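You operate a simulated robot arm through the tools that you are given. There is no shell and no other tool.

You run a simulated robot arm. Do the job below in one go: nothing can be reset, and whatever is moved stays where it is left.

TASK
Tidy up at the top of the workbench. At the end: the orange-band small ring is in the middle drawer of the workbench; the green holder is in the top drawer of the workbench; whatever was shut is shut again. Leave all else as you found it, and nothing knocked over.

Only the result counts: the job must be done as asked and must still hold three seconds after the hand-in. Knocking over, shifting, dropping, spilling or breaking anything else fails it.

THE ROBOT
A 6-joint arm with a two-finger parallel gripper, fixed in place. Base frame: the origin is on the floor under the middle of its stand, x ahead of it, y to its left, z up. Readings come in mm, degrees, newtons and seconds.
With the tool pointing down near the work surface it reaches from about 300 to 660 mm from the base axis. Its first joint turns from -115.0 to 115.0 degrees. Payload 3.43 kg.
The tool frame sits at the grasp point between the pads (the TCP): z along the fingers, y along the line on which they close. The tips reach 34 mm beyond it. Largest opening 128 mm; finger width 24, thickness 12; the body of the gripper, 48 by 130 mm, starts 96 mm behind the TCP.
Orientation is told as [roll, pitch, yaw] about the base's x, y, z axes, in that order, counted from this pose: with the fingers straight down and closing along the base's y, the tool's x points along the base's -x, its y along +y and its z along -z.

THE INTERFACE
- The arm moves only by the tool jog_arm. Its argument "series" is a list that holds one entry, the list of rows, each a list of 7 numbers: the opening, from 0 (shut) to 1 (fully open), then the shift along the tool's x, y, z in mm, then the turn, a rotation vector about the tool's x, y, z in degrees. In form: [[[fingers, dx, dy, dz, rx, ry, rz], ...]]. A call has 1 to 20 rows; each row is the pose to reach, as a shift and turn from the pose commanded when the call began, along the tool's axes at that moment. A row lasts 0.2 s, in which the tool goes at most 50 mm and 8.6 degrees; a call with a longer step from one row to the next is refused whole, and so is a gripper value outside its range. A pose out of reach is approached as far as the arm can. The call stops where the force on the tool passes 40 N (or 10 N more than at its start, if that is more) or the arm is blocked; 0.2 s more then pass. The fingers move at their own pace (about 153 mm/s each) and stop on an object; they squeeze with about 33 N. The grip force told is the motor's: it shows also when the fingers shut on nothing. Time passes only in rows, and 0.2 s behind the last, so rows that repeat a pose let the fingers close. It gives the time, the measured TCP pose, the force on the tool (base axes), the opening and the grip force at its end, in the units of the frame above (readings bear some noise), with the torque about the TCP (base axes, N m) and any sound that the robot's microphone picked up.
- Cameras (640 x 400 px; columns grow to the right, rows downward): "scene" is fixed at [39.4, -652.2, 1275.5]; the picture's right is [0.57, -0.82, 0.00], its down [-0.43, -0.30, -0.85] and it looks along [0.70, 0.49, -0.52] (base axes); focal length 214 px, centre (320, 200). "wrist" rides on the gripper at [76, -11, -160] in the tool frame; the picture's right is [0.15, 0.99, 0.00], its down [-0.88, 0.13, -0.46] and it looks along [-0.45, 0.07, 0.89] (tool axes); focal length 234 px, centre (320, 200). There is no depth. A picture from a camera that has moved, and an enlarged one, comes with that camera's place and axes in the base frame and with its lens. The place of the scene camera against the robot may be out by one fixed shift of up to 12 mm in any direction.
- snapshot(camera): a new picture of that camera. No time passes.
- raise_lower(by): slides the trunk up (or, below 0, down) by that many mm; the arm rides with it, the base frame stays. It gives what a move gives, with no picture.
- close_up(camera, box): a new picture of the part [left, top, right, bottom] of that camera's present view, enlarged. No time passes.
- hand_in(): hands the job in; it is judged then, once.

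Places have to be worked out from the pictures, the camera data and where the tool is seen. Open the gripper and draw the arm clear of the work before you hand the job in, unless the task says otherwise.

The tools are called by a JSON object that holds its "fn" and its "kwargs". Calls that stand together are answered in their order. jog_arm: Moves the arm, as the interface text tells. Its arguments: {"type":"object","properties":{"series":{"type":"array","items":{"type":"array","items":{"type":"array","items":{"type":"number"}}}}},"required":["series"]} The other tools are called the same way: raise_lower (by) moves the trunk up or down; snapshot (camera) takes a picture; close_up (camera, box) takes an enlarged picture of a part of a camera's view; hand_in () hands the job in.

At the start:

```text
t: 0.0
tool_pos: [259.7, -341.4, 1168.9]
ee_rot: [0.0, -0.1, 0.0]
contact_force: [-0.7, 0.0, -0.6]
wrist_torque: [-0.01, 0.03, 0.01]
finger_gap: 128.0
gripper_force: 0.0
trunk travel left (down, up): [-875.0, 115.0]
```

scene: 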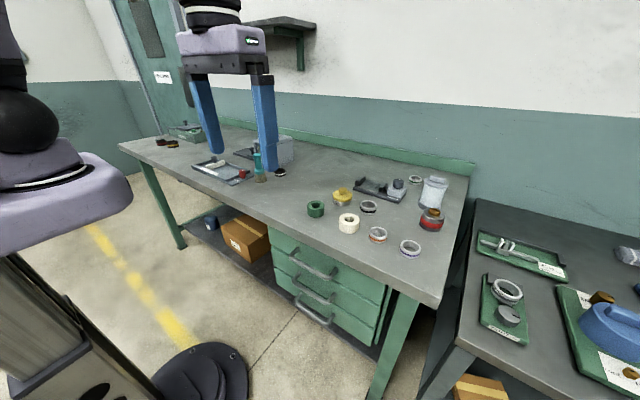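
wrist: 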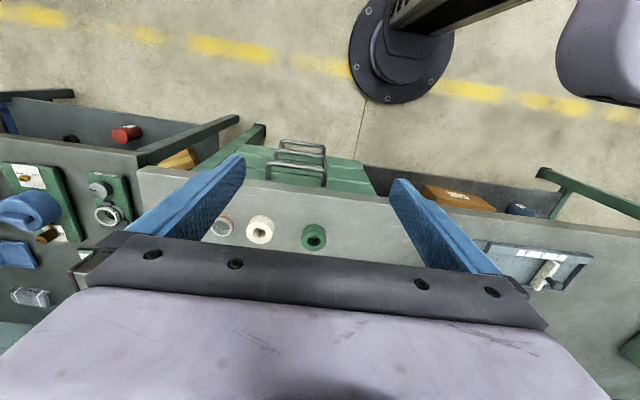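

I'll look closer at the bench objects and the drawers before moving anything.

{"fn": "close_up", "kwargs": {"camera": "scene", "box": [280, 160, 480, 285]}}

{"fn": "close_up", "kwargs": {"camera": "scene", "box": [240, 220, 440, 345]}}

{"fn": "close_up", "kwargs": {"camera": "wrist", "box": [180, 120, 420, 270]}}

{"fn": "close_up", "kwargs": {"camera": "scene", "box": [140, 100, 340, 225]}}

```text
3.20 times, centred on (380, 222) of scene
camera zoom: at [39.4, -652.2, 1275.5], right [0.57, -0.82, 0.0], down [-0.43, -0.3, -0.85], along [0.7, 0.49, -0.52], focal length 686 px, centre (128, 128)
```

zoom: 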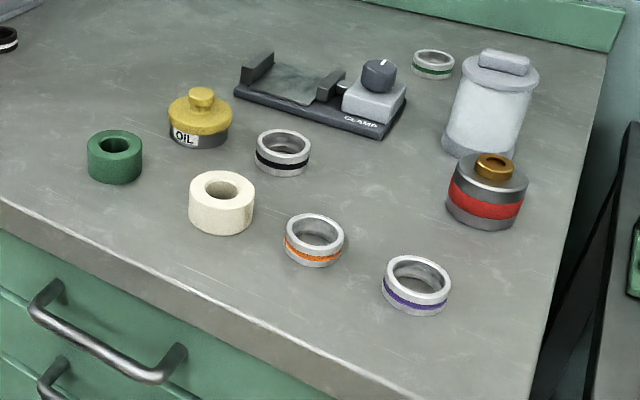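

```text
3.20 times, centred on (340, 282) of scene
camera zoom: at [39.4, -652.2, 1275.5], right [0.57, -0.82, 0.0], down [-0.43, -0.3, -0.85], along [0.7, 0.49, -0.52], focal length 686 px, centre (256, -64)
```

zoom: 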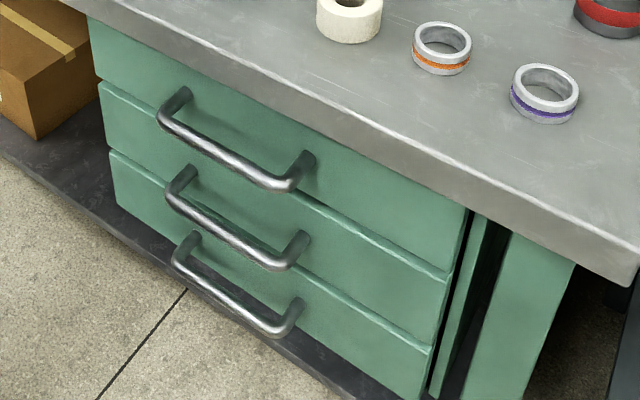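

```text
2.67 times, centred on (300, 195) of wrist
camera zoom: at [184.7, -354.4, 1329.3], right [-0.15, 0.99, 0.0], down [0.88, 0.13, 0.46], along [0.45, 0.07, -0.89], focal length 624 px, centre (373, 213)
```

zoom: 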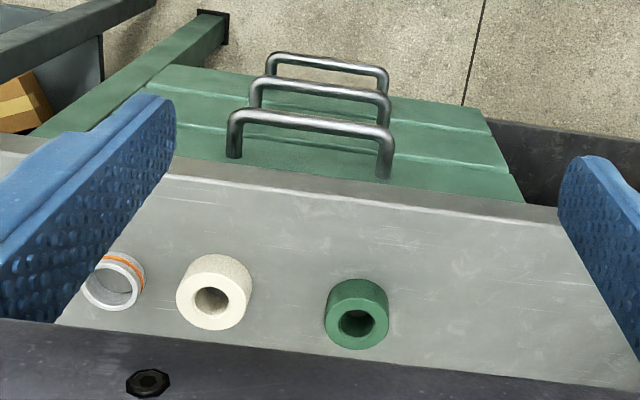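

```text
3.20 times, centred on (240, 162) of scene
camera zoom: at [39.4, -652.2, 1275.5], right [0.57, -0.82, 0.0], down [-0.43, -0.3, -0.85], along [0.7, 0.49, -0.52], focal length 686 px, centre (576, 320)
```

zoom: 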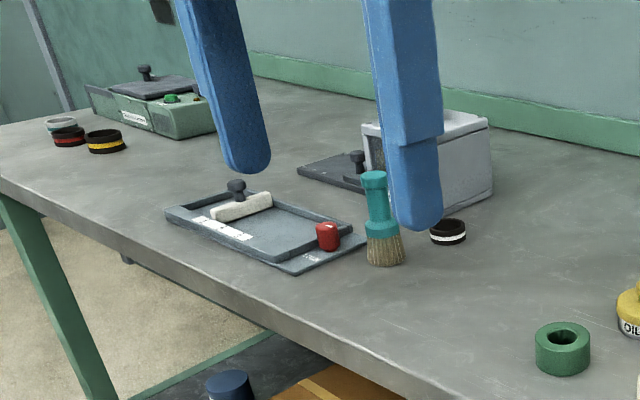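

The pictures put the bench top near z≈880 with its front edge near x≈400. The drawer handles are bars along y, centred at y≈-380 and x≈375, with the top one at z≈791 and the middle at z≈668. The arm is in front of the bench, so I'll turn the tool to point at the drawers (+x) with the fingers closing vertically, staying high and clear.

{"fn": "jog_arm", "kwargs": {"series": [[[0.45, -1, -3, 0, -4.95, -4.95, 4.95], [0.45, -2, -6, 0, -9.9, -9.9, 9.9], [0.45, -3, -9, 0, -14.85, -14.85, 14.85], [0.45, -4, -12, 0, -19.8, -19.8, 19.8], [0.45, -5, -15, 0, -24.74, -24.74, 24.74], [0.45, -6, -18, 0, -29.69, -29.69, 29.69], [0.45, -7, -21, 0, -34.64, -34.64, 34.64], [0.45, -8, -24, 0, -39.59, -39.59, 39.59], [0.45, -9, -27, 0, -44.54, -44.54, 44.54], [0.45, -10, -30, 0, -49.49, -49.49, 49.49], [0.45, -11, -32, 0, -54.44, -54.44, 54.44], [0.45, -12, -34, 0, -59.38, -59.38, 59.38], [0.45, -13, -36, 0, -64.33, -64.33, 64.33], [0.45, -14, -38, 0, -69.28, -69.28, 69.28]]]}}

```text
t: 3.0
tool_pos: [272.8, -378.8, 1166.0]
ee_rot: [90.1, 0.1, -90.1]
contact_force: [-0.1, -0.2, 0.3]
wrist_torque: [0.03, 0.02, 0.02]
finger_gap: 57.7
gripper_force: 0.0
trunk travel left (down, up): [-875.0, 115.0]
```

The tool now points along +x with the fingers closing vertically. I'll check both views.

{"fn": "snapshot", "kwargs": {"camera": "scene"}}

{"fn": "snapshot", "kwargs": {"camera": "wrist"}}

```text
taken
```

scene: 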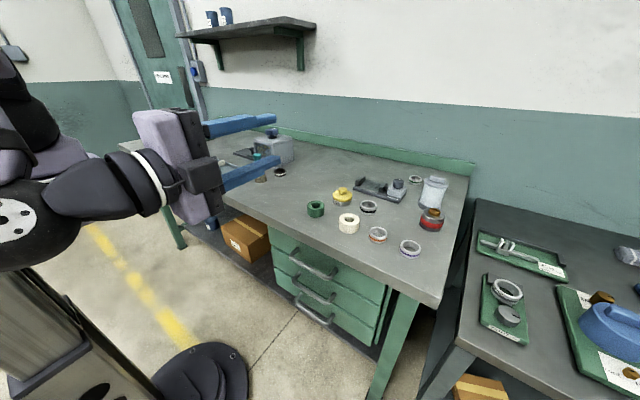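

```text
taken
camera wrist: at [114.2, -304.8, 1158.1], right [0.0, 0.14, 0.99], down [-0.46, -0.88, 0.13], along [0.89, -0.45, 0.07], focal length 234 px, centre (320, 200)
```

wrist: 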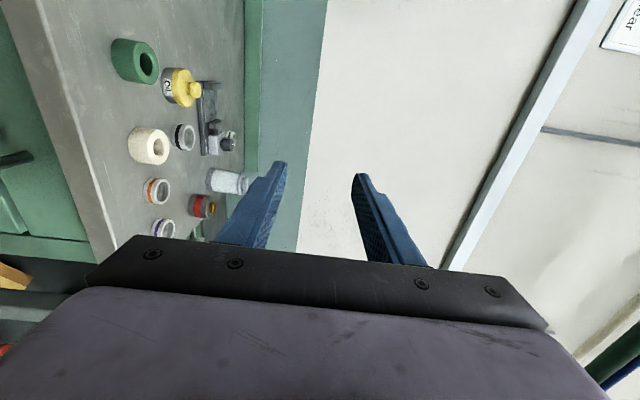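

The way down is clear, since the fingertips are at x≈307 and the handles start near 368. I'll lower the trunk to about handle height and look.

{"fn": "raise_lower", "kwargs": {"by": -440}}

{"fn": "snapshot", "kwargs": {"camera": "wrist"}}

{"fn": "snapshot", "kwargs": {"camera": "scene"}}

```text
refused: -440 is not a number from -400 to 400
```

```text
taken
camera wrist: at [114.2, -304.8, 1158.1], right [0.0, 0.14, 0.99], down [-0.46, -0.88, 0.13], along [0.89, -0.45, 0.07], focal length 234 px, centre (320, 200)
```

wrist: 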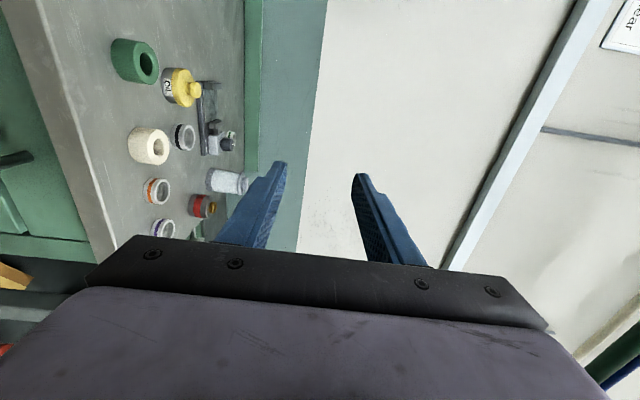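

```text
taken
```

scene: 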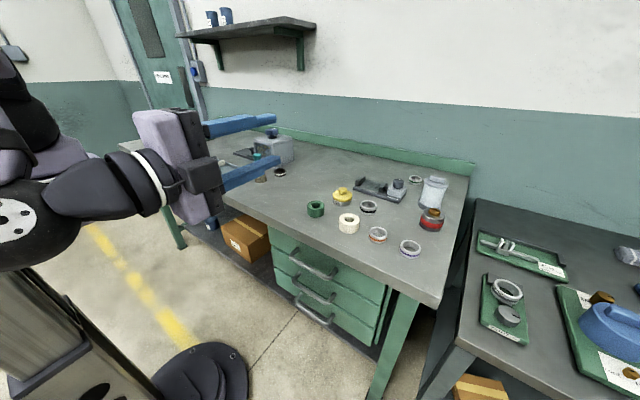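

The trunk only takes up to 400 mm per call, so I'll lower it by 375 first, down to the top handle's height.

{"fn": "raise_lower", "kwargs": {"by": -375}}

```text
t: 6.6
tool_pos: [273.4, -379.6, 792.4]
ee_rot: [90.0, 0.1, -90.0]
contact_force: [0.6, 0.2, -0.2]
wrist_torque: [0.01, -0.02, -0.03]
finger_gap: 57.5
gripper_force: 0.1
trunk travel left (down, up): [-500.0, 490.0]
```

The tool is level with the top handle now. I'll check the view.

{"fn": "snapshot", "kwargs": {"camera": "wrist"}}

{"fn": "snapshot", "kwargs": {"camera": "scene"}}

```text
taken
camera wrist: at [114.1, -304.9, 783.2], right [0.0, 0.15, 0.99], down [-0.46, -0.88, 0.13], along [0.89, -0.45, 0.07], focal length 234 px, centre (320, 200)
```

wrist: 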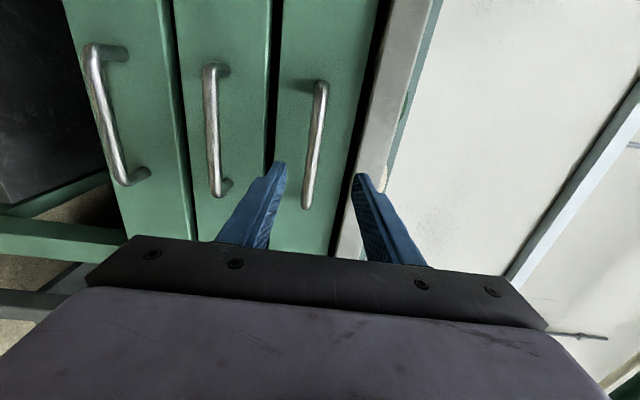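

```text
taken
```

scene: 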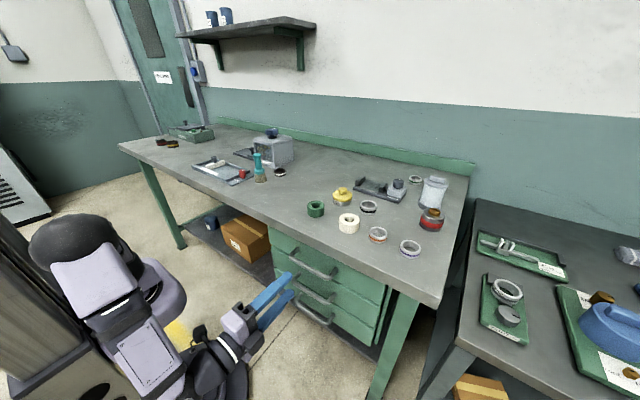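

From this view the top handle is at z≈787 and the middle one at about 670–675. I'll lower by 120 to sit level with the middle handle.

{"fn": "raise_lower", "kwargs": {"by": -120}}

{"fn": "close_up", "kwargs": {"camera": "wrist", "box": [160, 40, 480, 240]}}

```text
t: 8.1
tool_pos: [272.8, -378.7, 672.5]
ee_rot: [90.0, 0.0, -90.0]
contact_force: [-0.1, 0.4, 0.9]
wrist_torque: [-0.01, 0.04, -0.02]
finger_gap: 57.4
gripper_force: 0.1
trunk travel left (down, up): [-380.0, 610.0]
```

```text
2.00 times, centred on (320, 140) of wrist
camera zoom: at [114.1, -304.9, 663.2], right [0.0, 0.15, 0.99], down [-0.46, -0.88, 0.13], along [0.89, -0.45, 0.07], focal length 468 px, centre (320, 320)
```

zoom: 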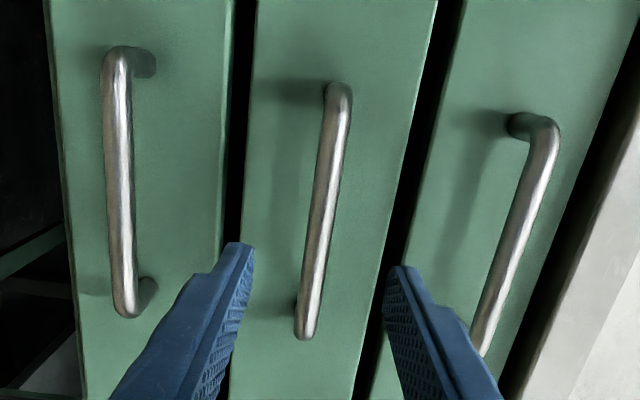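

The middle handle sits on the tool axis (z≈673.5, x≈375), between the fingers. I'll advance 90 mm so the pads straddle the bar, short of the drawer front at about 416.

{"fn": "jog_arm", "kwargs": {"series": [[[0.45, 0, 0, 20, 0, 0, 0], [0.45, 0, 0, 40, 0, 0, 0], [0.45, 0, 0, 60, 0, 0, 0], [0.45, 0, 0, 75, 0, 0, 0], [0.45, 0, 0, 90, 0, 0, 0], [0.45, 0, 0, 90, 0, 0, 0]]]}}

{"fn": "snapshot", "kwargs": {"camera": "wrist"}}

{"fn": "close_up", "kwargs": {"camera": "scene", "box": [200, 220, 420, 357]}}

```text
t: 9.5
tool_pos: [363.6, -378.0, 673.5]
ee_rot: [90.0, -0.1, -90.0]
contact_force: [0.5, 0.3, 0.4]
wrist_torque: [-0.02, 0.02, -0.01]
finger_gap: 57.7
gripper_force: 0.1
trunk travel left (down, up): [-380.0, 610.0]
```

```text
taken
camera wrist: at [204.7, -304.2, 664.1], right [0.0, 0.15, 0.99], down [-0.46, -0.88, 0.13], along [0.89, -0.45, 0.07], focal length 234 px, centre (320, 200)
```

wrist: 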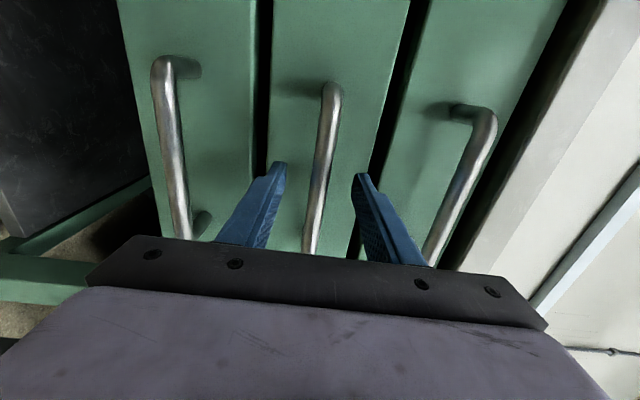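

```text
2.91 times, centred on (310, 288) of scene
camera zoom: at [39.4, -652.2, 1275.5], right [0.57, -0.82, 0.0], down [-0.43, -0.3, -0.85], along [0.7, 0.49, -0.52], focal length 624 px, centre (349, -58)
```

zoom: 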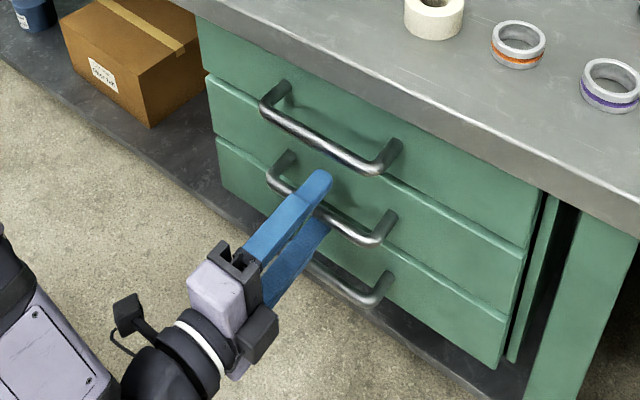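

The bar is between the fingers, so I'll close them on it.

{"fn": "jog_arm", "kwargs": {"series": [[[0.2, 0, 0, 0, 0, 0, 0], [0.05, 0, 0, 0, 0, 0, 0], [0.0, 0, 0, 0, 0, 0, 0], [0.0, 0, 0, 0, 0, 0, 0]]]}}

{"fn": "close_up", "kwargs": {"camera": "scene", "box": [200, 220, 420, 357]}}

```text
t: 10.5
tool_pos: [364.7, -378.7, 673.0]
ee_rot: [89.8, 0.0, -90.0]
contact_force: [-0.8, 1.2, -6.7]
wrist_torque: [-0.1, 0.11, -0.28]
finger_gap: 15.0
gripper_force: 44.7
trunk travel left (down, up): [-380.0, 610.0]
```

```text
2.91 times, centred on (310, 288) of scene
camera zoom: at [39.4, -652.2, 1275.5], right [0.57, -0.82, 0.0], down [-0.43, -0.3, -0.85], along [0.7, 0.49, -0.52], focal length 624 px, centre (349, -58)
```

zoom: 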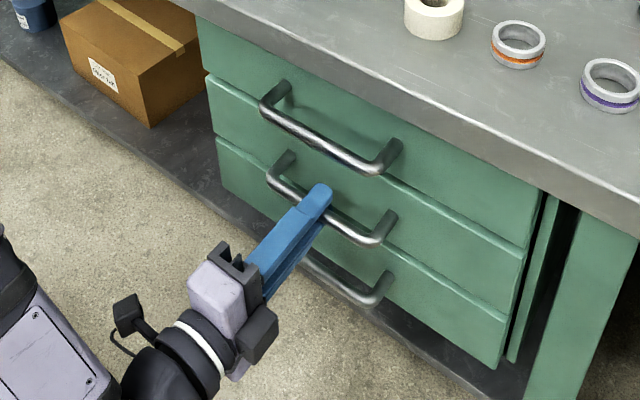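

The grip is firm on a bar about 15 mm thick. I'll pull the drawer out slowly toward −x.

{"fn": "jog_arm", "kwargs": {"series": [[[0.0, 0, 0, -4, 0, 0, 0], [0.0, 0, 0, -10, 0, 0, 0], [0.0, 0, 0, -18, 0, 0, 0], [0.0, 0, 0, -26, 0, 0, 0], [0.0, 0, 0, -34, 0, 0, 0], [0.0, 0, 0, -42, 0, 0, 0], [0.0, 0, 0, -50, 0, 0, 0], [0.0, 0, 0, -60, 0, 0, 0]]]}}

{"fn": "snapshot", "kwargs": {"camera": "scene"}}

```text
t: 12.3
tool_pos: [300.9, -379.1, 671.6]
ee_rot: [90.0, 0.0, -89.8]
contact_force: [-0.3, 9.3, -1.1]
wrist_torque: [0.01, -0.06, -1.15]
finger_gap: 14.7
gripper_force: 45.3
trunk travel left (down, up): [-380.0, 610.0]
```

```text
taken
```

scene: 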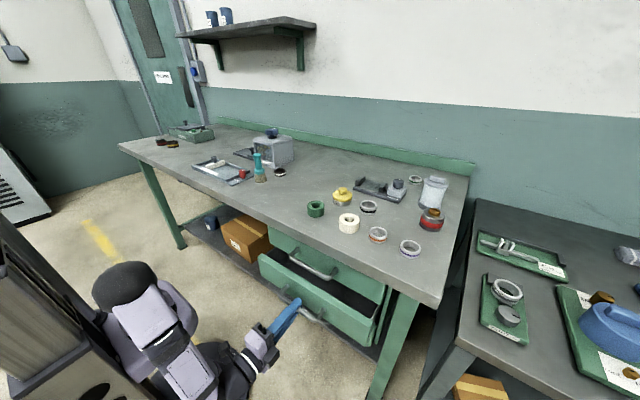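

The drawer slides, but there's a side load of about +9 N in y. I'll shift 1.5 mm toward +y (tool x) to see which way relieves it, then pull on.

{"fn": "jog_arm", "kwargs": {"series": [[[0.0, 0.8, 0, 0, 0, 0, 0], [0.0, 1.5, 0, 0, 0, 0, 0], [0.0, 1.5, 0, 0, 0, 0, 0]]]}}

```text
t: 13.1
tool_pos: [301.7, -378.5, 671.5]
ee_rot: [90.0, -0.1, -90.1]
contact_force: [-0.8, -1.5, 0.8]
wrist_torque: [0.09, -0.03, 1.26]
finger_gap: 14.8
gripper_force: 44.8
trunk travel left (down, up): [-380.0, 610.0]
```

Shifting toward +y relieved the load, so the drawer runs about 1.3 mm toward +y per 60 mm. I'll pull another 140 mm along that line.

{"fn": "jog_arm", "kwargs": {"series": [[[0.0, 0.2, 0, -10, 0, 0, 0], [0.0, 0.4, 0, -20, 0, 0, 0], [0.0, 0.6, 0, -30, 0, 0, 0], [0.0, 0.8, 0, -40, 0, 0, 0], [0.0, 1.0, 0, -50, 0, 0, 0], [0.0, 1.3, 0, -60, 0, 0, 0], [0.0, 1.5, 0, -70, 0, 0, 0], [0.0, 1.7, 0, -80, 0, 0, 0], [0.0, 1.9, 0, -90, 0, 0, 0], [0.0, 2.1, 0, -100, 0, 0, 0], [0.0, 2.4, 0, -110, 0, 0, 0], [0.0, 2.6, 0, -120, 0, 0, 0], [0.0, 2.8, 0, -130, 0, 0, 0], [0.0, 3.0, 0, -140, 0, 0, 0], [0.0, 3.0, 0, -140, 0, 0, 0]]]}}

{"fn": "snapshot", "kwargs": {"camera": "scene"}}

{"fn": "snapshot", "kwargs": {"camera": "wrist"}}

```text
t: 16.3
tool_pos: [162.6, -378.7, 670.9]
ee_rot: [90.2, -0.1, -90.5]
contact_force: [-0.4, -24.2, 2.6]
wrist_torque: [-0.02, -0.03, -1.34]
finger_gap: 14.7
gripper_force: 44.6
trunk travel left (down, up): [-380.0, 610.0]
```

```text
taken
```

scene: 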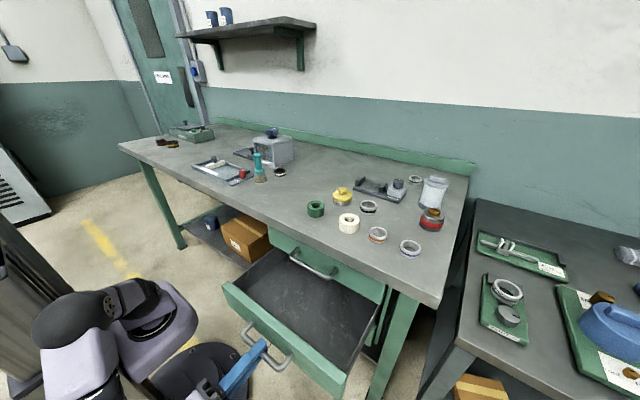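

```text
taken
camera wrist: at [4.4, -302.4, 662.5], right [0.0, 0.15, 0.99], down [-0.46, -0.88, 0.13], along [0.89, -0.46, 0.07], focal length 234 px, centre (320, 200)
```

wrist: 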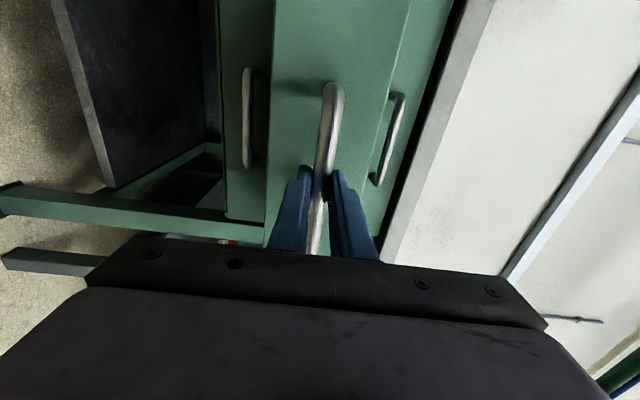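

The drawer is about 200 mm open. The side load shows it really runs straight along x, so I'll back off those 3 mm in y, open the fingers and retreat 50 mm.

{"fn": "jog_arm", "kwargs": {"series": [[[0.0, -1.5, 0, 0, 0, 0, 0], [0.0, -2.8, 0, 0, 0, 0, 0], [0.0, -2.8, 0, 0, 0, 0, 0]]]}}

{"fn": "jog_arm", "kwargs": {"series": [[[0.2, 0, 0, 0, 0, 0, 0], [0.45, 0, 0, 0, 0, 0, 0], [0.45, 0, 0, 0, 0, 0, 0], [0.45, 0, 0, -12, 0, 0, 0], [0.45, 0, 0, -25, 0, 0, 0], [0.45, 0, 0, -38, 0, 0, 0], [0.45, 0, 0, -52, 0, 0, 0]]]}}

{"fn": "snapshot", "kwargs": {"camera": "scene"}}

```text
t: 17.1
tool_pos: [162.5, -378.4, 672.5]
ee_rot: [90.2, 0.0, -90.1]
contact_force: [0.1, -11.7, -2.4]
wrist_torque: [-0.12, -0.01, -1.41]
finger_gap: 14.6
gripper_force: 44.8
trunk travel left (down, up): [-380.0, 610.0]
```

```text
t: 18.7
tool_pos: [152.2, -388.5, 674.9]
ee_rot: [90.0, 0.0, -89.9]
contact_force: [-0.4, 0.3, 0.1]
wrist_torque: [0.0, 0.01, 0.0]
finger_gap: 57.5
gripper_force: 0.1
out of reach, approached as far as the arm can: row 4, 5, 6, 7
trunk travel left (down, up): [-380.0, 610.0]
```

```text
taken
```

scene: 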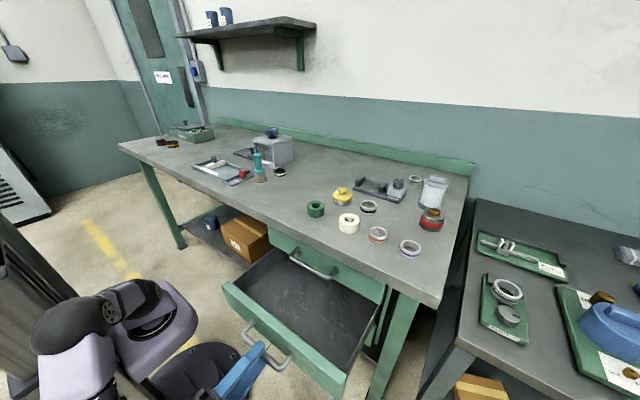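

The arm can't retreat further along −x here (TCP at x=152, y=-388). The fingers straddle the bar vertically, so I can slide freely along −y, where the wrist has more room.

{"fn": "jog_arm", "kwargs": {"series": [[[0.45, -15, 0, 0, 0, 0, 0], [0.45, -30, 0, 0, 0, 0, 0], [0.45, -45, 0, 0, 0, 0, 0], [0.45, -60, 0, 0, 0, 0, 0]]]}}

```text
t: 19.7
tool_pos: [148.4, -448.1, 671.4]
ee_rot: [90.0, 0.0, -89.9]
contact_force: [-0.4, 0.2, -0.2]
wrist_torque: [-0.02, -0.01, -0.02]
finger_gap: 57.6
gripper_force: 0.1
trunk travel left (down, up): [-380.0, 610.0]
```

The slide in −y worked, so now I'll retreat along −x from the bar.

{"fn": "jog_arm", "kwargs": {"series": [[[0.45, -5, 0, -10, 0, 0, 0], [0.45, -10, 0, -20, 0, 0, 0], [0.45, -15, 0, -30, 0, 0, 0], [0.45, -20, 0, -40, 0, 0, 0]]]}}

{"fn": "snapshot", "kwargs": {"camera": "wrist"}}

{"fn": "snapshot", "kwargs": {"camera": "scene"}}

```text
t: 20.7
tool_pos: [116.1, -472.7, 668.8]
ee_rot: [90.0, 0.0, -89.9]
contact_force: [0.3, 0.6, 0.4]
wrist_torque: [0.03, 0.01, 0.01]
finger_gap: 57.5
gripper_force: 0.1
out of reach, approached as far as the arm can: row 4
trunk travel left (down, up): [-380.0, 610.0]
```

```text
taken
camera wrist: at [-42.1, -399.0, 659.4], right [0.0, 0.15, 0.99], down [-0.45, -0.88, 0.13], along [0.89, -0.45, 0.07], focal length 234 px, centre (320, 200)
```

wrist: 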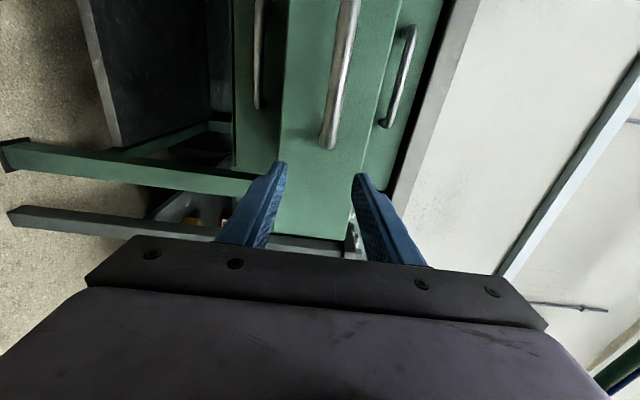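

```text
taken
```

scene: 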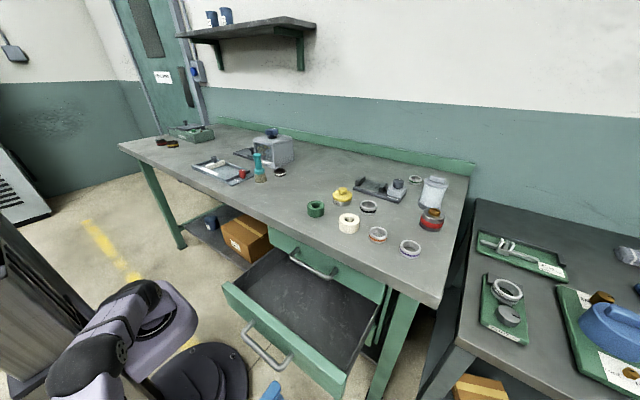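

The tool is now clear of the handle: tips at x≈150, and beyond its −y end. I'll raise the trunk back up in two steps.

{"fn": "raise_lower", "kwargs": {"by": 400}}

{"fn": "raise_lower", "kwargs": {"by": 95}}

{"fn": "snapshot", "kwargs": {"camera": "scene"}}

```text
t: 24.6
tool_pos: [117.1, -474.2, 1068.6]
ee_rot: [90.0, 0.1, -89.9]
contact_force: [0.6, 0.1, 0.4]
wrist_torque: [-0.01, 0.02, 0.0]
finger_gap: 57.7
gripper_force: 0.1
trunk travel left (down, up): [-780.0, 210.0]
```

```text
t: 25.8
tool_pos: [117.4, -473.7, 1162.8]
ee_rot: [90.0, 0.0, -90.0]
contact_force: [-0.3, 0.2, 0.1]
wrist_torque: [0.02, 0.06, -0.01]
finger_gap: 57.6
gripper_force: 0.1
trunk travel left (down, up): [-875.0, 115.0]
```

```text
taken
```

scene: 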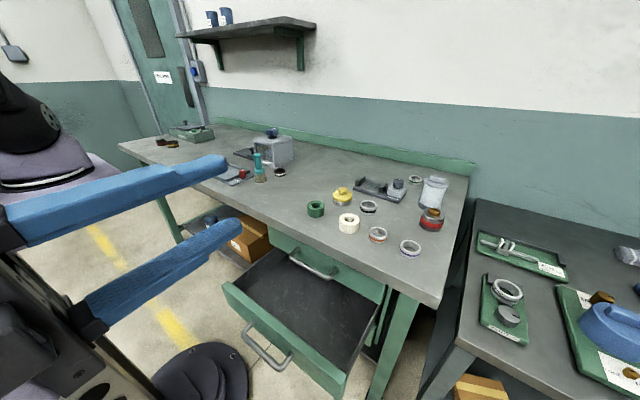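

The arm is up and clear. I'll swing to a tool-down pose tilted 25° outward along the ring's azimuth (−46°), over the bench front at a safe height.

{"fn": "jog_arm", "kwargs": {"series": [[[0.6, 7, 0, 24, 6.77, 1.36, -4.65], [0.6, 13, 0, 48, 13.54, 2.71, -9.3], [0.6, 20, 0, 72, 20.3, 4.07, -13.96], [0.6, 27, 0, 96, 27.07, 5.42, -18.61], [0.6, 33, 0, 120, 33.84, 6.78, -23.26], [0.6, 40, 0, 144, 40.61, 8.13, -27.91], [0.6, 46, 0, 168, 47.38, 9.49, -32.56], [0.6, 53, 0, 192, 54.15, 10.84, -37.21], [0.6, 60, 0, 216, 60.91, 12.2, -41.87], [0.6, 66, 0, 240, 67.68, 13.55, -46.52], [0.6, 73, 0, 264, 74.45, 14.91, -51.17]]]}}

{"fn": "snapshot", "kwargs": {"camera": "wrist"}}

{"fn": "snapshot", "kwargs": {"camera": "scene"}}

```text
t: 28.2
tool_pos: [383.6, -399.0, 1163.1]
ee_rot: [-0.1, -25.2, -45.9]
contact_force: [0.3, 1.0, 0.3]
wrist_torque: [0.0, 0.02, -0.01]
finger_gap: 76.8
gripper_force: 0.0
trunk travel left (down, up): [-875.0, 115.0]
```

```text
taken
camera wrist: at [281.4, -309.6, 1276.9], right [0.62, 0.78, -0.06], down [0.52, -0.34, 0.79], along [0.59, -0.52, -0.62], focal length 234 px, centre (320, 200)
```

wrist: 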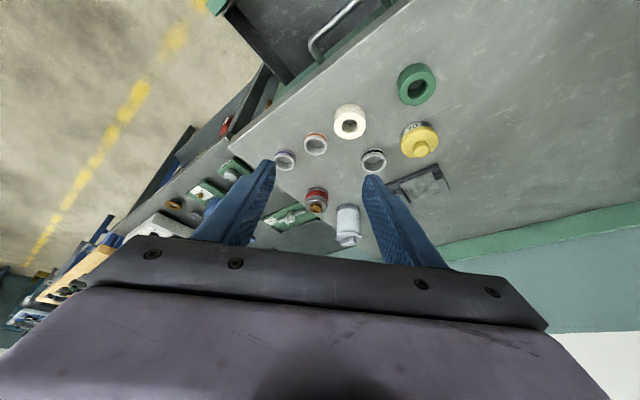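

```text
taken
```

scene: 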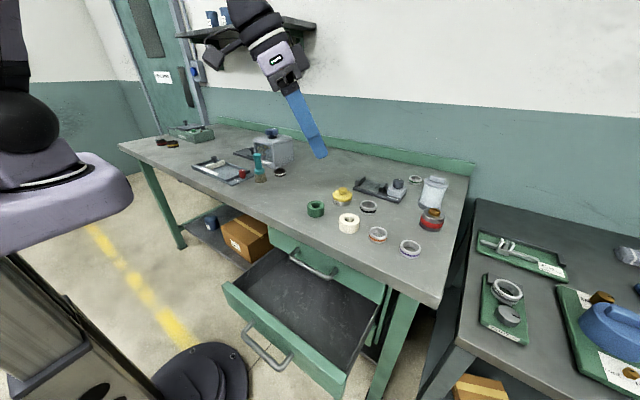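

I'll enlarge this view to locate the rings and their neighbours.

{"fn": "close_up", "kwargs": {"camera": "wrist", "box": [240, 40, 480, 190]}}

```text
2.67 times, centred on (360, 115) of wrist
camera zoom: at [281.4, -309.6, 1276.9], right [0.62, 0.78, -0.06], down [0.52, -0.34, 0.79], along [0.59, -0.52, -0.62], focal length 624 px, centre (213, 427)
```

zoom: 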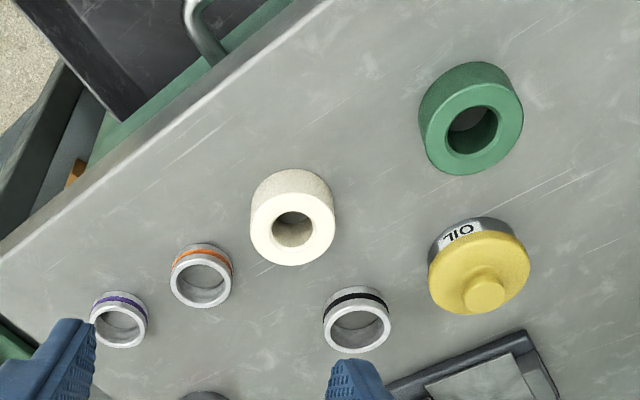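

The views agree on these positions:
- Orange ring: (500, −524), about 47 mm across.
- Purple ring: (495, −609).
- Cream holder: (488, −438).
- Green holder: (493, −321).

I'll move to a hover short of the orange ring and refine from there.

{"fn": "jog_arm", "kwargs": {"series": [[[0.65, -9.6, -0.1, 34.4, 0, 0, 0], [0.65, -19.2, -0.3, 68.9, 0, 0, 0], [0.65, -28.8, -0.4, 103.4, 0, 0, 0], [0.65, -38.4, -0.5, 137.8, 0, 0, 0], [0.65, -48, -0.7, 172.2, 0, 0, 0], [0.65, -57.6, -0.8, 206.7, 0, 0, 0]]]}}

{"fn": "snapshot", "kwargs": {"camera": "wrist"}}

{"fn": "snapshot", "kwargs": {"camera": "scene"}}

```text
t: 29.6
tool_pos: [477.7, -504.2, 1000.5]
ee_rot: [0.0, -24.9, -45.9]
contact_force: [0.0, -0.6, 0.5]
wrist_torque: [0.02, 0.04, 0.0]
finger_gap: 83.2
gripper_force: 0.1
trunk travel left (down, up): [-875.0, 115.0]
```

```text
taken
camera wrist: at [375.2, -415.1, 1114.3], right [0.62, 0.78, -0.06], down [0.52, -0.34, 0.79], along [0.59, -0.52, -0.62], focal length 234 px, centre (320, 200)
```

wrist: 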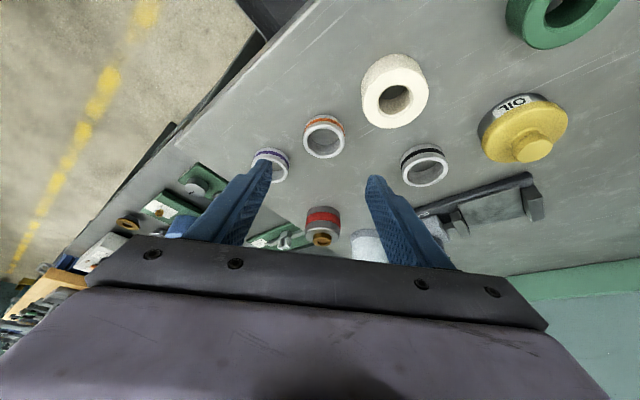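

```text
taken
```

scene: 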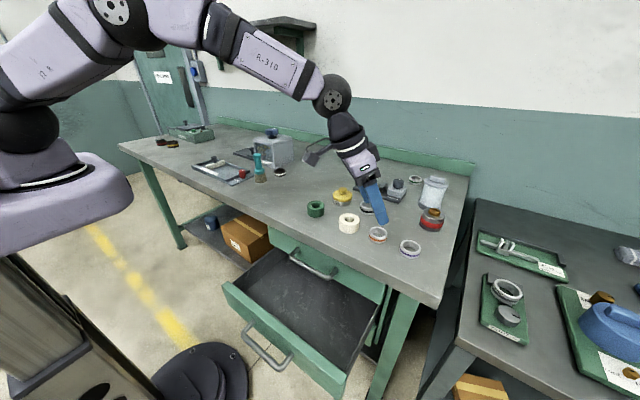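

I'll enlarge around the ring to get its centre precisely.

{"fn": "close_up", "kwargs": {"camera": "wrist", "box": [240, 80, 400, 180]}}

{"fn": "close_up", "kwargs": {"camera": "scene", "box": [330, 170, 460, 251]}}

```text
4.00 times, centred on (320, 130) of wrist
camera zoom: at [375.2, -415.1, 1114.3], right [0.62, 0.78, -0.06], down [0.52, -0.34, 0.79], along [0.59, -0.52, -0.62], focal length 937 px, centre (320, 480)
```

zoom: 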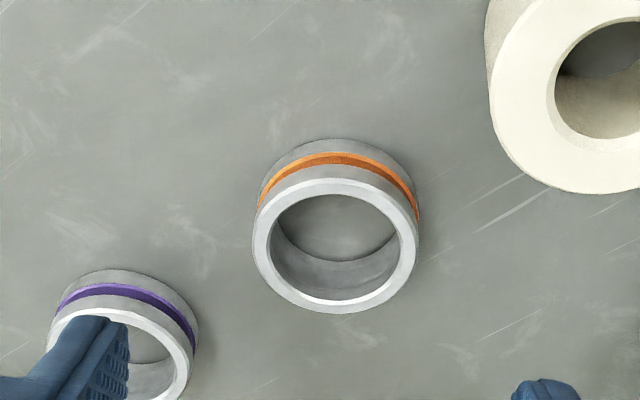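

```text
4.92 times, centred on (395, 210) of scene
camera zoom: at [39.4, -652.2, 1275.5], right [0.57, -0.82, 0.0], down [-0.43, -0.3, -0.85], along [0.7, 0.49, -0.52], focal length 1056 px, centre (-49, 148)
```

zoom: 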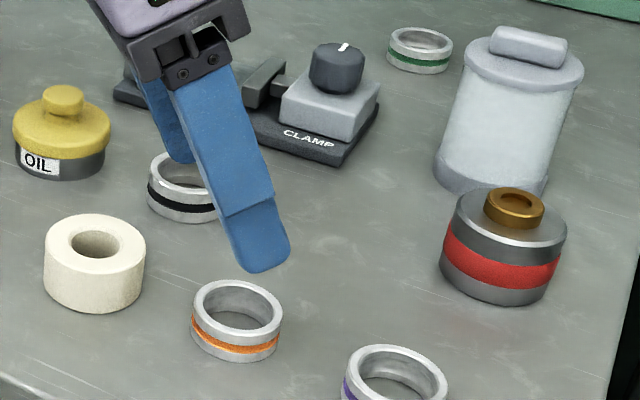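

The ring's top centre is near (500, −526, ~899), about 46 mm across and 19 mm tall. I'll move to a 40 mm lower hover, aligned so the fingers straddle it.

{"fn": "jog_arm", "kwargs": {"series": [[[0.65, -0.6, 0.5, 15, 0, 0, 0], [0.65, -1.2, 1.0, 30, 0, 0, 0], [0.65, -1.7, 1.4, 45, 0, 0, 0], [0.65, -1.7, 1.4, 45, 0, 0, 0]]]}}

{"fn": "close_up", "kwargs": {"camera": "wrist", "box": [200, 60, 440, 260]}}

{"fn": "close_up", "kwargs": {"camera": "scene", "box": [330, 190, 460, 271]}}

```text
t: 30.6
tool_pos: [492.3, -514.3, 960.4]
ee_rot: [-0.1, -24.9, -45.9]
contact_force: [0.3, 0.0, 0.3]
wrist_torque: [0.02, 0.08, 0.02]
finger_gap: 83.0
gripper_force: 0.1
trunk travel left (down, up): [-875.0, 115.0]
```

```text
2.00 times, centred on (320, 160) of wrist
camera zoom: at [389.8, -425.3, 1075.3], right [0.62, 0.78, -0.06], down [0.51, -0.34, 0.79], along [0.59, -0.52, -0.62], focal length 468 px, centre (320, 280)
```

zoom: 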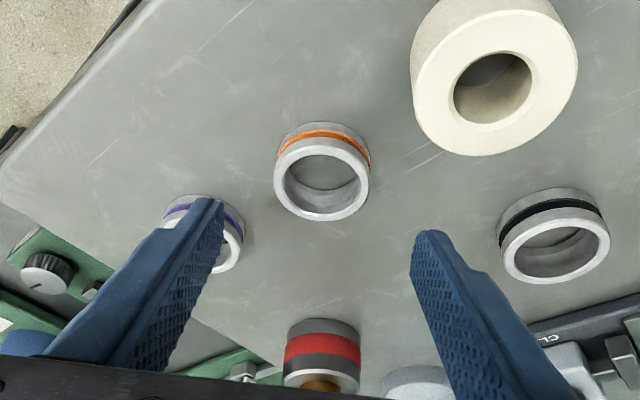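

```text
4.92 times, centred on (395, 230) of scene
camera zoom: at [39.4, -652.2, 1275.5], right [0.57, -0.82, 0.0], down [-0.43, -0.3, -0.85], along [0.7, 0.49, -0.52], focal length 1056 px, centre (-49, 50)
```

zoom: 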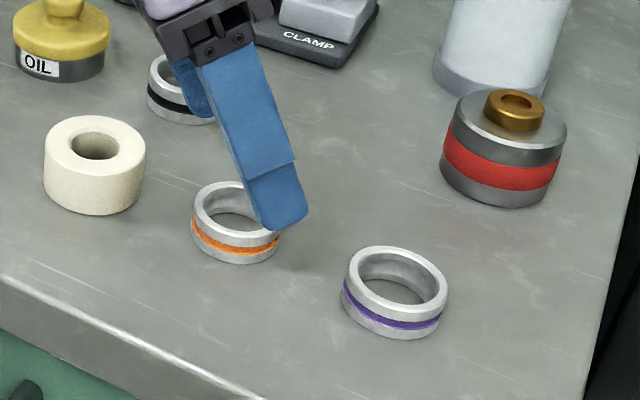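

The ring is centred to within about 2 mm across the fingers. I'll correct that and descend vertically 38 mm, leaving the tips just above the bench.

{"fn": "jog_arm", "kwargs": {"series": [[[0.65, 4.2, -2, 9.1, 0, 0, 0], [0.65, 8.5, -2, 18.1, 0, 0, 0], [0.65, 12.7, -2, 27.2, 0, 0, 0], [0.65, 16.1, -2, 34.4, 0, 0, 0], [0.65, 16.1, -2, 34.4, 0, 0, 0]]]}}

{"fn": "close_up", "kwargs": {"camera": "wrist", "box": [200, 60, 440, 260]}}

{"fn": "close_up", "kwargs": {"camera": "scene", "box": [330, 190, 460, 271]}}

```text
t: 31.8
tool_pos: [491.1, -515.7, 922.8]
ee_rot: [0.0, -25.0, -45.9]
contact_force: [-0.1, 0.1, 0.0]
wrist_torque: [0.01, 0.01, 0.0]
finger_gap: 83.4
gripper_force: 0.1
trunk travel left (down, up): [-875.0, 115.0]
```

```text
2.00 times, centred on (320, 160) of wrist
camera zoom: at [389.3, -426.9, 1037.5], right [0.62, 0.78, -0.06], down [0.51, -0.34, 0.79], along [0.59, -0.52, -0.62], focal length 468 px, centre (320, 280)
```

zoom: 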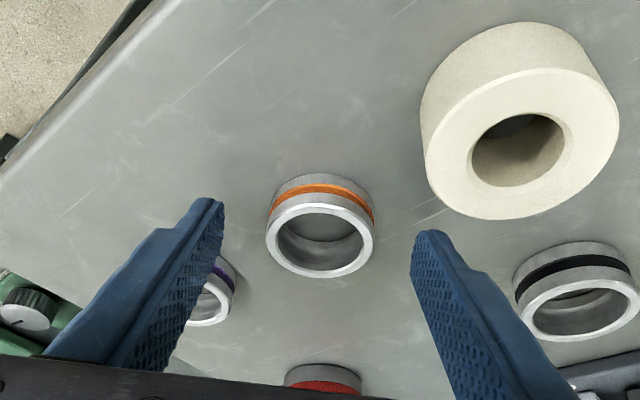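

```text
4.92 times, centred on (395, 230) of scene
camera zoom: at [39.4, -652.2, 1275.5], right [0.57, -0.82, 0.0], down [-0.43, -0.3, -0.85], along [0.7, 0.49, -0.52], focal length 1056 px, centre (-49, 50)
```

zoom: 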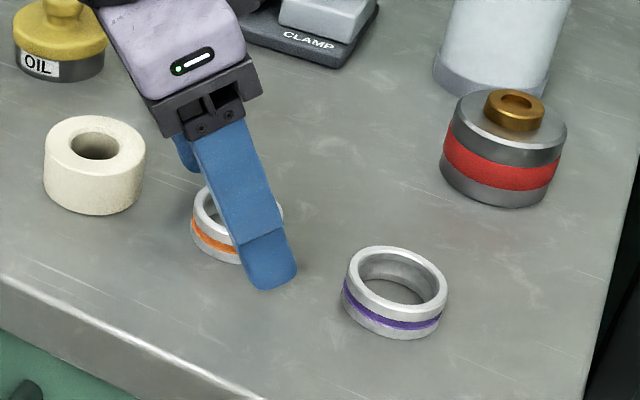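

Triangulation now gives the ring's top at ≈900 and the bench at ≈881, and it's well centred. I'll ease down 4.5 mm and 2.5 mm outward in small steps, watching the force.

{"fn": "jog_arm", "kwargs": {"series": [[[0.65, -0.1, 0, 1.7, 0, 0, 0], [0.65, -0.2, 0, 3.4, 0, 0, 0], [0.65, -0.4, 0, 5.1, 0, 0, 0], [0.65, -0.4, 0, 5.1, 0, 0, 0]]]}}

{"fn": "close_up", "kwargs": {"camera": "scene", "box": [340, 200, 440, 262]}}

```text
t: 32.8
tool_pos: [494.2, -517.8, 918.3]
ee_rot: [0.0, -25.0, -45.9]
contact_force: [0.4, 0.5, -0.8]
wrist_torque: [0.01, 0.01, -0.01]
finger_gap: 83.4
gripper_force: 0.1
trunk travel left (down, up): [-875.0, 115.0]
```

```text
6.40 times, centred on (390, 231) of scene
camera zoom: at [39.4, -652.2, 1275.5], right [0.57, -0.82, 0.0], down [-0.43, -0.3, -0.85], along [0.7, 0.49, -0.52], focal length 1373 px, centre (-128, 2)
```

zoom: 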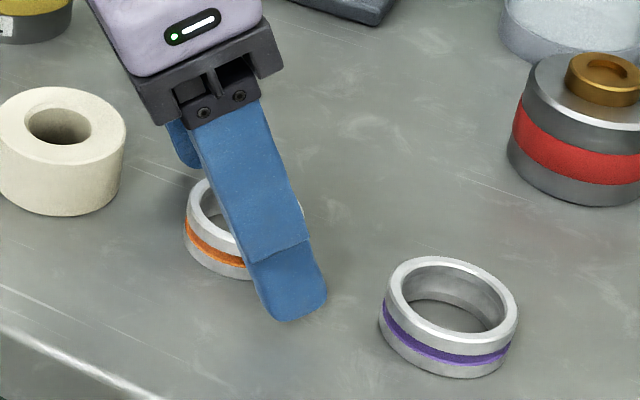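

No contact, and the tips are well below the ring's top. I'll close on the ring gently.

{"fn": "jog_arm", "kwargs": {"series": [[[0.5, 0, 0, 0, 0, 0, 0], [0.42, 0, 0, 0, 0, 0, 0], [0.36, 0, 0, 0, 0, 0, 0], [0.3, 0, 0, 0, 0, 0, 0], [0.2, 0, 0, 0, 0, 0, 0], [0.0, 0, 0, 0, 0, 0, 0], [0.0, 0, 0, 0, 0, 0, 0]]]}}

{"fn": "close_up", "kwargs": {"camera": "wrist", "box": [200, 60, 440, 260]}}

{"fn": "close_up", "kwargs": {"camera": "scene", "box": [340, 200, 440, 262]}}

```text
t: 34.4
tool_pos: [492.6, -518.1, 918.3]
ee_rot: [0.0, -25.0, -45.9]
contact_force: [-0.1, 0.3, -0.4]
wrist_torque: [0.03, -0.01, -0.02]
finger_gap: 45.8
gripper_force: 33.0
trunk travel left (down, up): [-875.0, 115.0]
```

```text
2.00 times, centred on (320, 160) of wrist
camera zoom: at [391.1, -428.8, 1033.3], right [0.62, 0.78, -0.06], down [0.51, -0.34, 0.79], along [0.59, -0.52, -0.62], focal length 468 px, centre (320, 280)
```

zoom: 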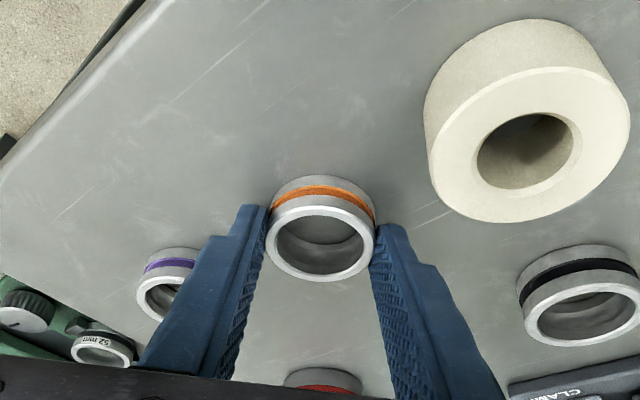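

```text
6.40 times, centred on (390, 231) of scene
camera zoom: at [39.4, -652.2, 1275.5], right [0.57, -0.82, 0.0], down [-0.43, -0.3, -0.85], along [0.7, 0.49, -0.52], focal length 1373 px, centre (-128, 2)
```

zoom: 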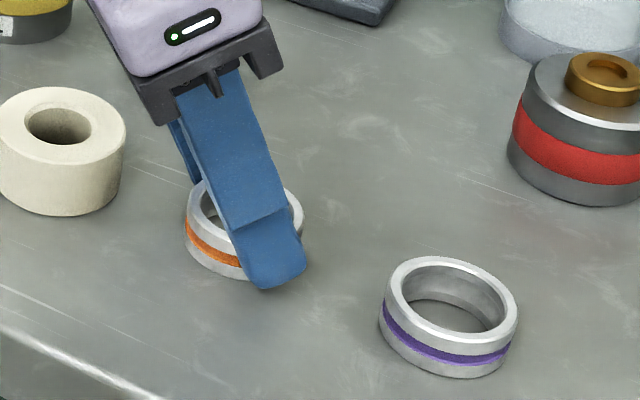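

The ring is gripped at a 45.8 mm gap. I'll lift it straight up.

{"fn": "jog_arm", "kwargs": {"series": [[[0.0, -2.1, 0, -4.5, 0, 0, 0], [0.0, -6.3, 0, -13.6, 0, 0, 0], [0.0, -12.7, 0, -27.2, 0, 0, 0], [0.0, -21.1, 0, -45.3, 0, 0, 0], [0.0, -31.7, 0, -68, 0, 0, 0], [0.0, -42.3, 0, -90.6, 0, 0, 0], [0.0, -50.7, 0, -108.8, 0, 0, 0]]]}}

{"fn": "snapshot", "kwargs": {"camera": "scene"}}

{"fn": "close_up", "kwargs": {"camera": "wrist", "box": [200, 60, 440, 260]}}

```text
t: 36.0
tool_pos: [492.2, -519.2, 1037.7]
ee_rot: [0.0, -25.0, -45.9]
contact_force: [-0.2, 0.2, -0.6]
wrist_torque: [0.01, 0.01, 0.01]
finger_gap: 46.1
gripper_force: 33.2
trunk travel left (down, up): [-875.0, 115.0]
```

```text
taken
```

scene: 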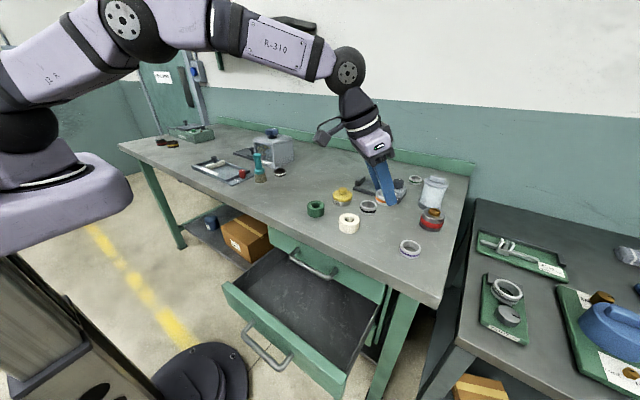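

```text
2.00 times, centred on (320, 160) of wrist
camera zoom: at [390.7, -430.2, 1152.1], right [0.62, 0.78, -0.06], down [0.51, -0.34, 0.79], along [0.59, -0.52, -0.62], focal length 468 px, centre (320, 280)
```

zoom: 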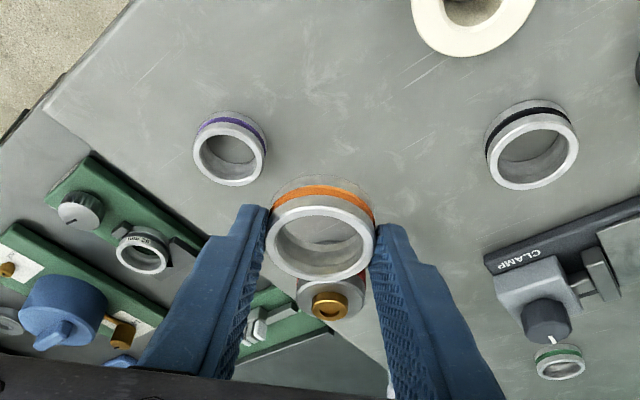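

The ring is held. I'll look closely at the open drawer to find its floor and walls before carrying the ring there.

{"fn": "close_up", "kwargs": {"camera": "scene", "box": [210, 235, 400, 400]}}

{"fn": "jog_arm", "kwargs": {"series": [[[0.0, 26.3, -6.9, -12.3, 0, 0, 0], [0.0, 52.6, -13.8, -24.5, 0, 0, 0], [0.0, 78.9, -20.7, -36.8, 0, 0, 0], [0.0, 105.2, -27.6, -49, 0, 0, 0], [0.0, 131.6, -34.5, -61.3, 0, 0, 0], [0.0, 157.9, -41.4, -73.6, 0, 0, 0], [0.0, 184.2, -48.3, -85.8, 0, 0, 0], [0.0, 210.5, -55.2, -98.1, 0, 0, 0], [0.0, 210.5, -55.2, -98.1, 0, 0, 0]]]}}

{"fn": "snapshot", "kwargs": {"camera": "wrist"}}

{"fn": "snapshot", "kwargs": {"camera": "scene"}}

```text
2.42 times, centred on (305, 318) of scene
camera zoom: at [39.4, -652.2, 1275.5], right [0.57, -0.82, 0.0], down [-0.43, -0.3, -0.85], along [0.7, 0.49, -0.52], focal length 520 px, centre (356, -85)
```

zoom: 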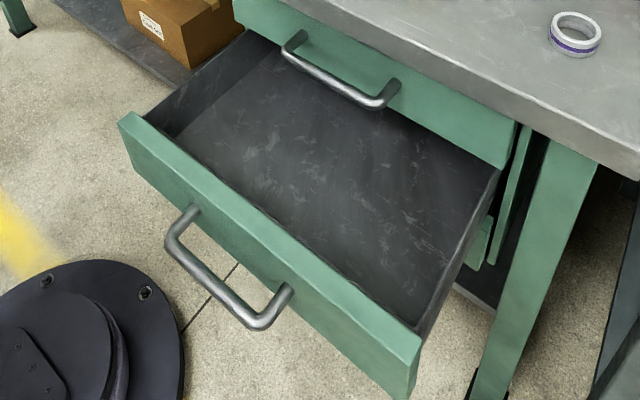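

```text
t: 38.0
tool_pos: [291.0, -392.3, 1035.6]
ee_rot: [0.0, -24.9, -45.9]
contact_force: [-0.1, 0.5, -1.7]
wrist_torque: [0.03, -0.03, -0.05]
finger_gap: 46.1
gripper_force: 32.6
trunk travel left (down, up): [-875.0, 115.0]
```

```text
taken
camera wrist: at [188.6, -303.6, 1150.8], right [0.62, 0.78, -0.06], down [0.52, -0.34, 0.78], along [0.59, -0.52, -0.62], focal length 234 px, centre (320, 200)
```

wrist: 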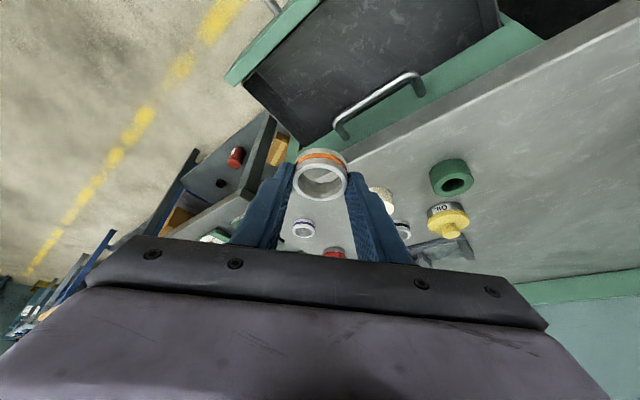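

```text
taken
```

scene: 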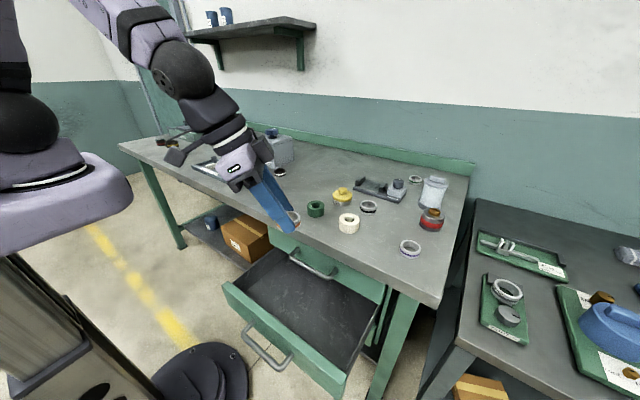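

The drawer floor looks to be around z≈625–635 and its front rim at about 723. The ring at (300, −402) is inside the opening with clearance to the top handle, so I'll lower the trunk by 300.

{"fn": "raise_lower", "kwargs": {"by": -300}}

{"fn": "snapshot", "kwargs": {"camera": "wrist"}}

{"fn": "snapshot", "kwargs": {"camera": "scene"}}

```text
t: 41.0
tool_pos: [289.6, -392.6, 737.0]
ee_rot: [0.0, -25.0, -45.9]
contact_force: [-0.4, -0.1, -0.1]
wrist_torque: [0.02, 0.03, 0.02]
finger_gap: 45.8
gripper_force: 33.5
trunk travel left (down, up): [-575.0, 415.0]
```

```text
taken
camera wrist: at [188.5, -303.5, 851.0], right [0.62, 0.78, -0.06], down [0.52, -0.34, 0.79], along [0.59, -0.52, -0.62], focal length 234 px, centre (320, 200)
```

wrist: 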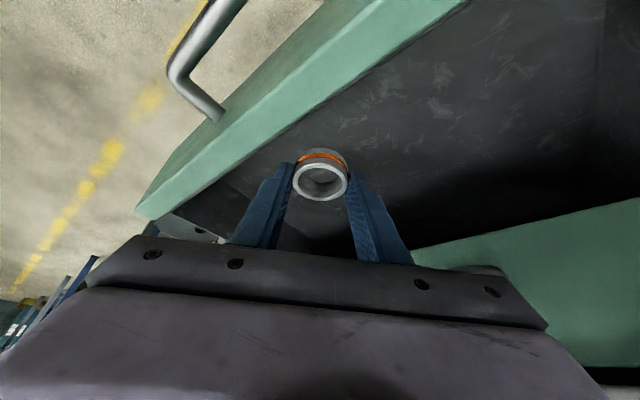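

```text
taken
```

scene: 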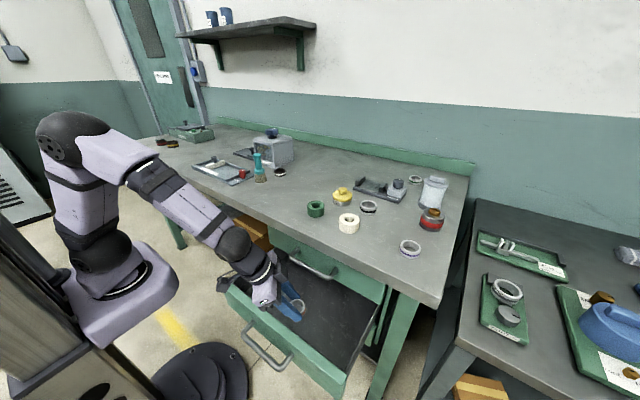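

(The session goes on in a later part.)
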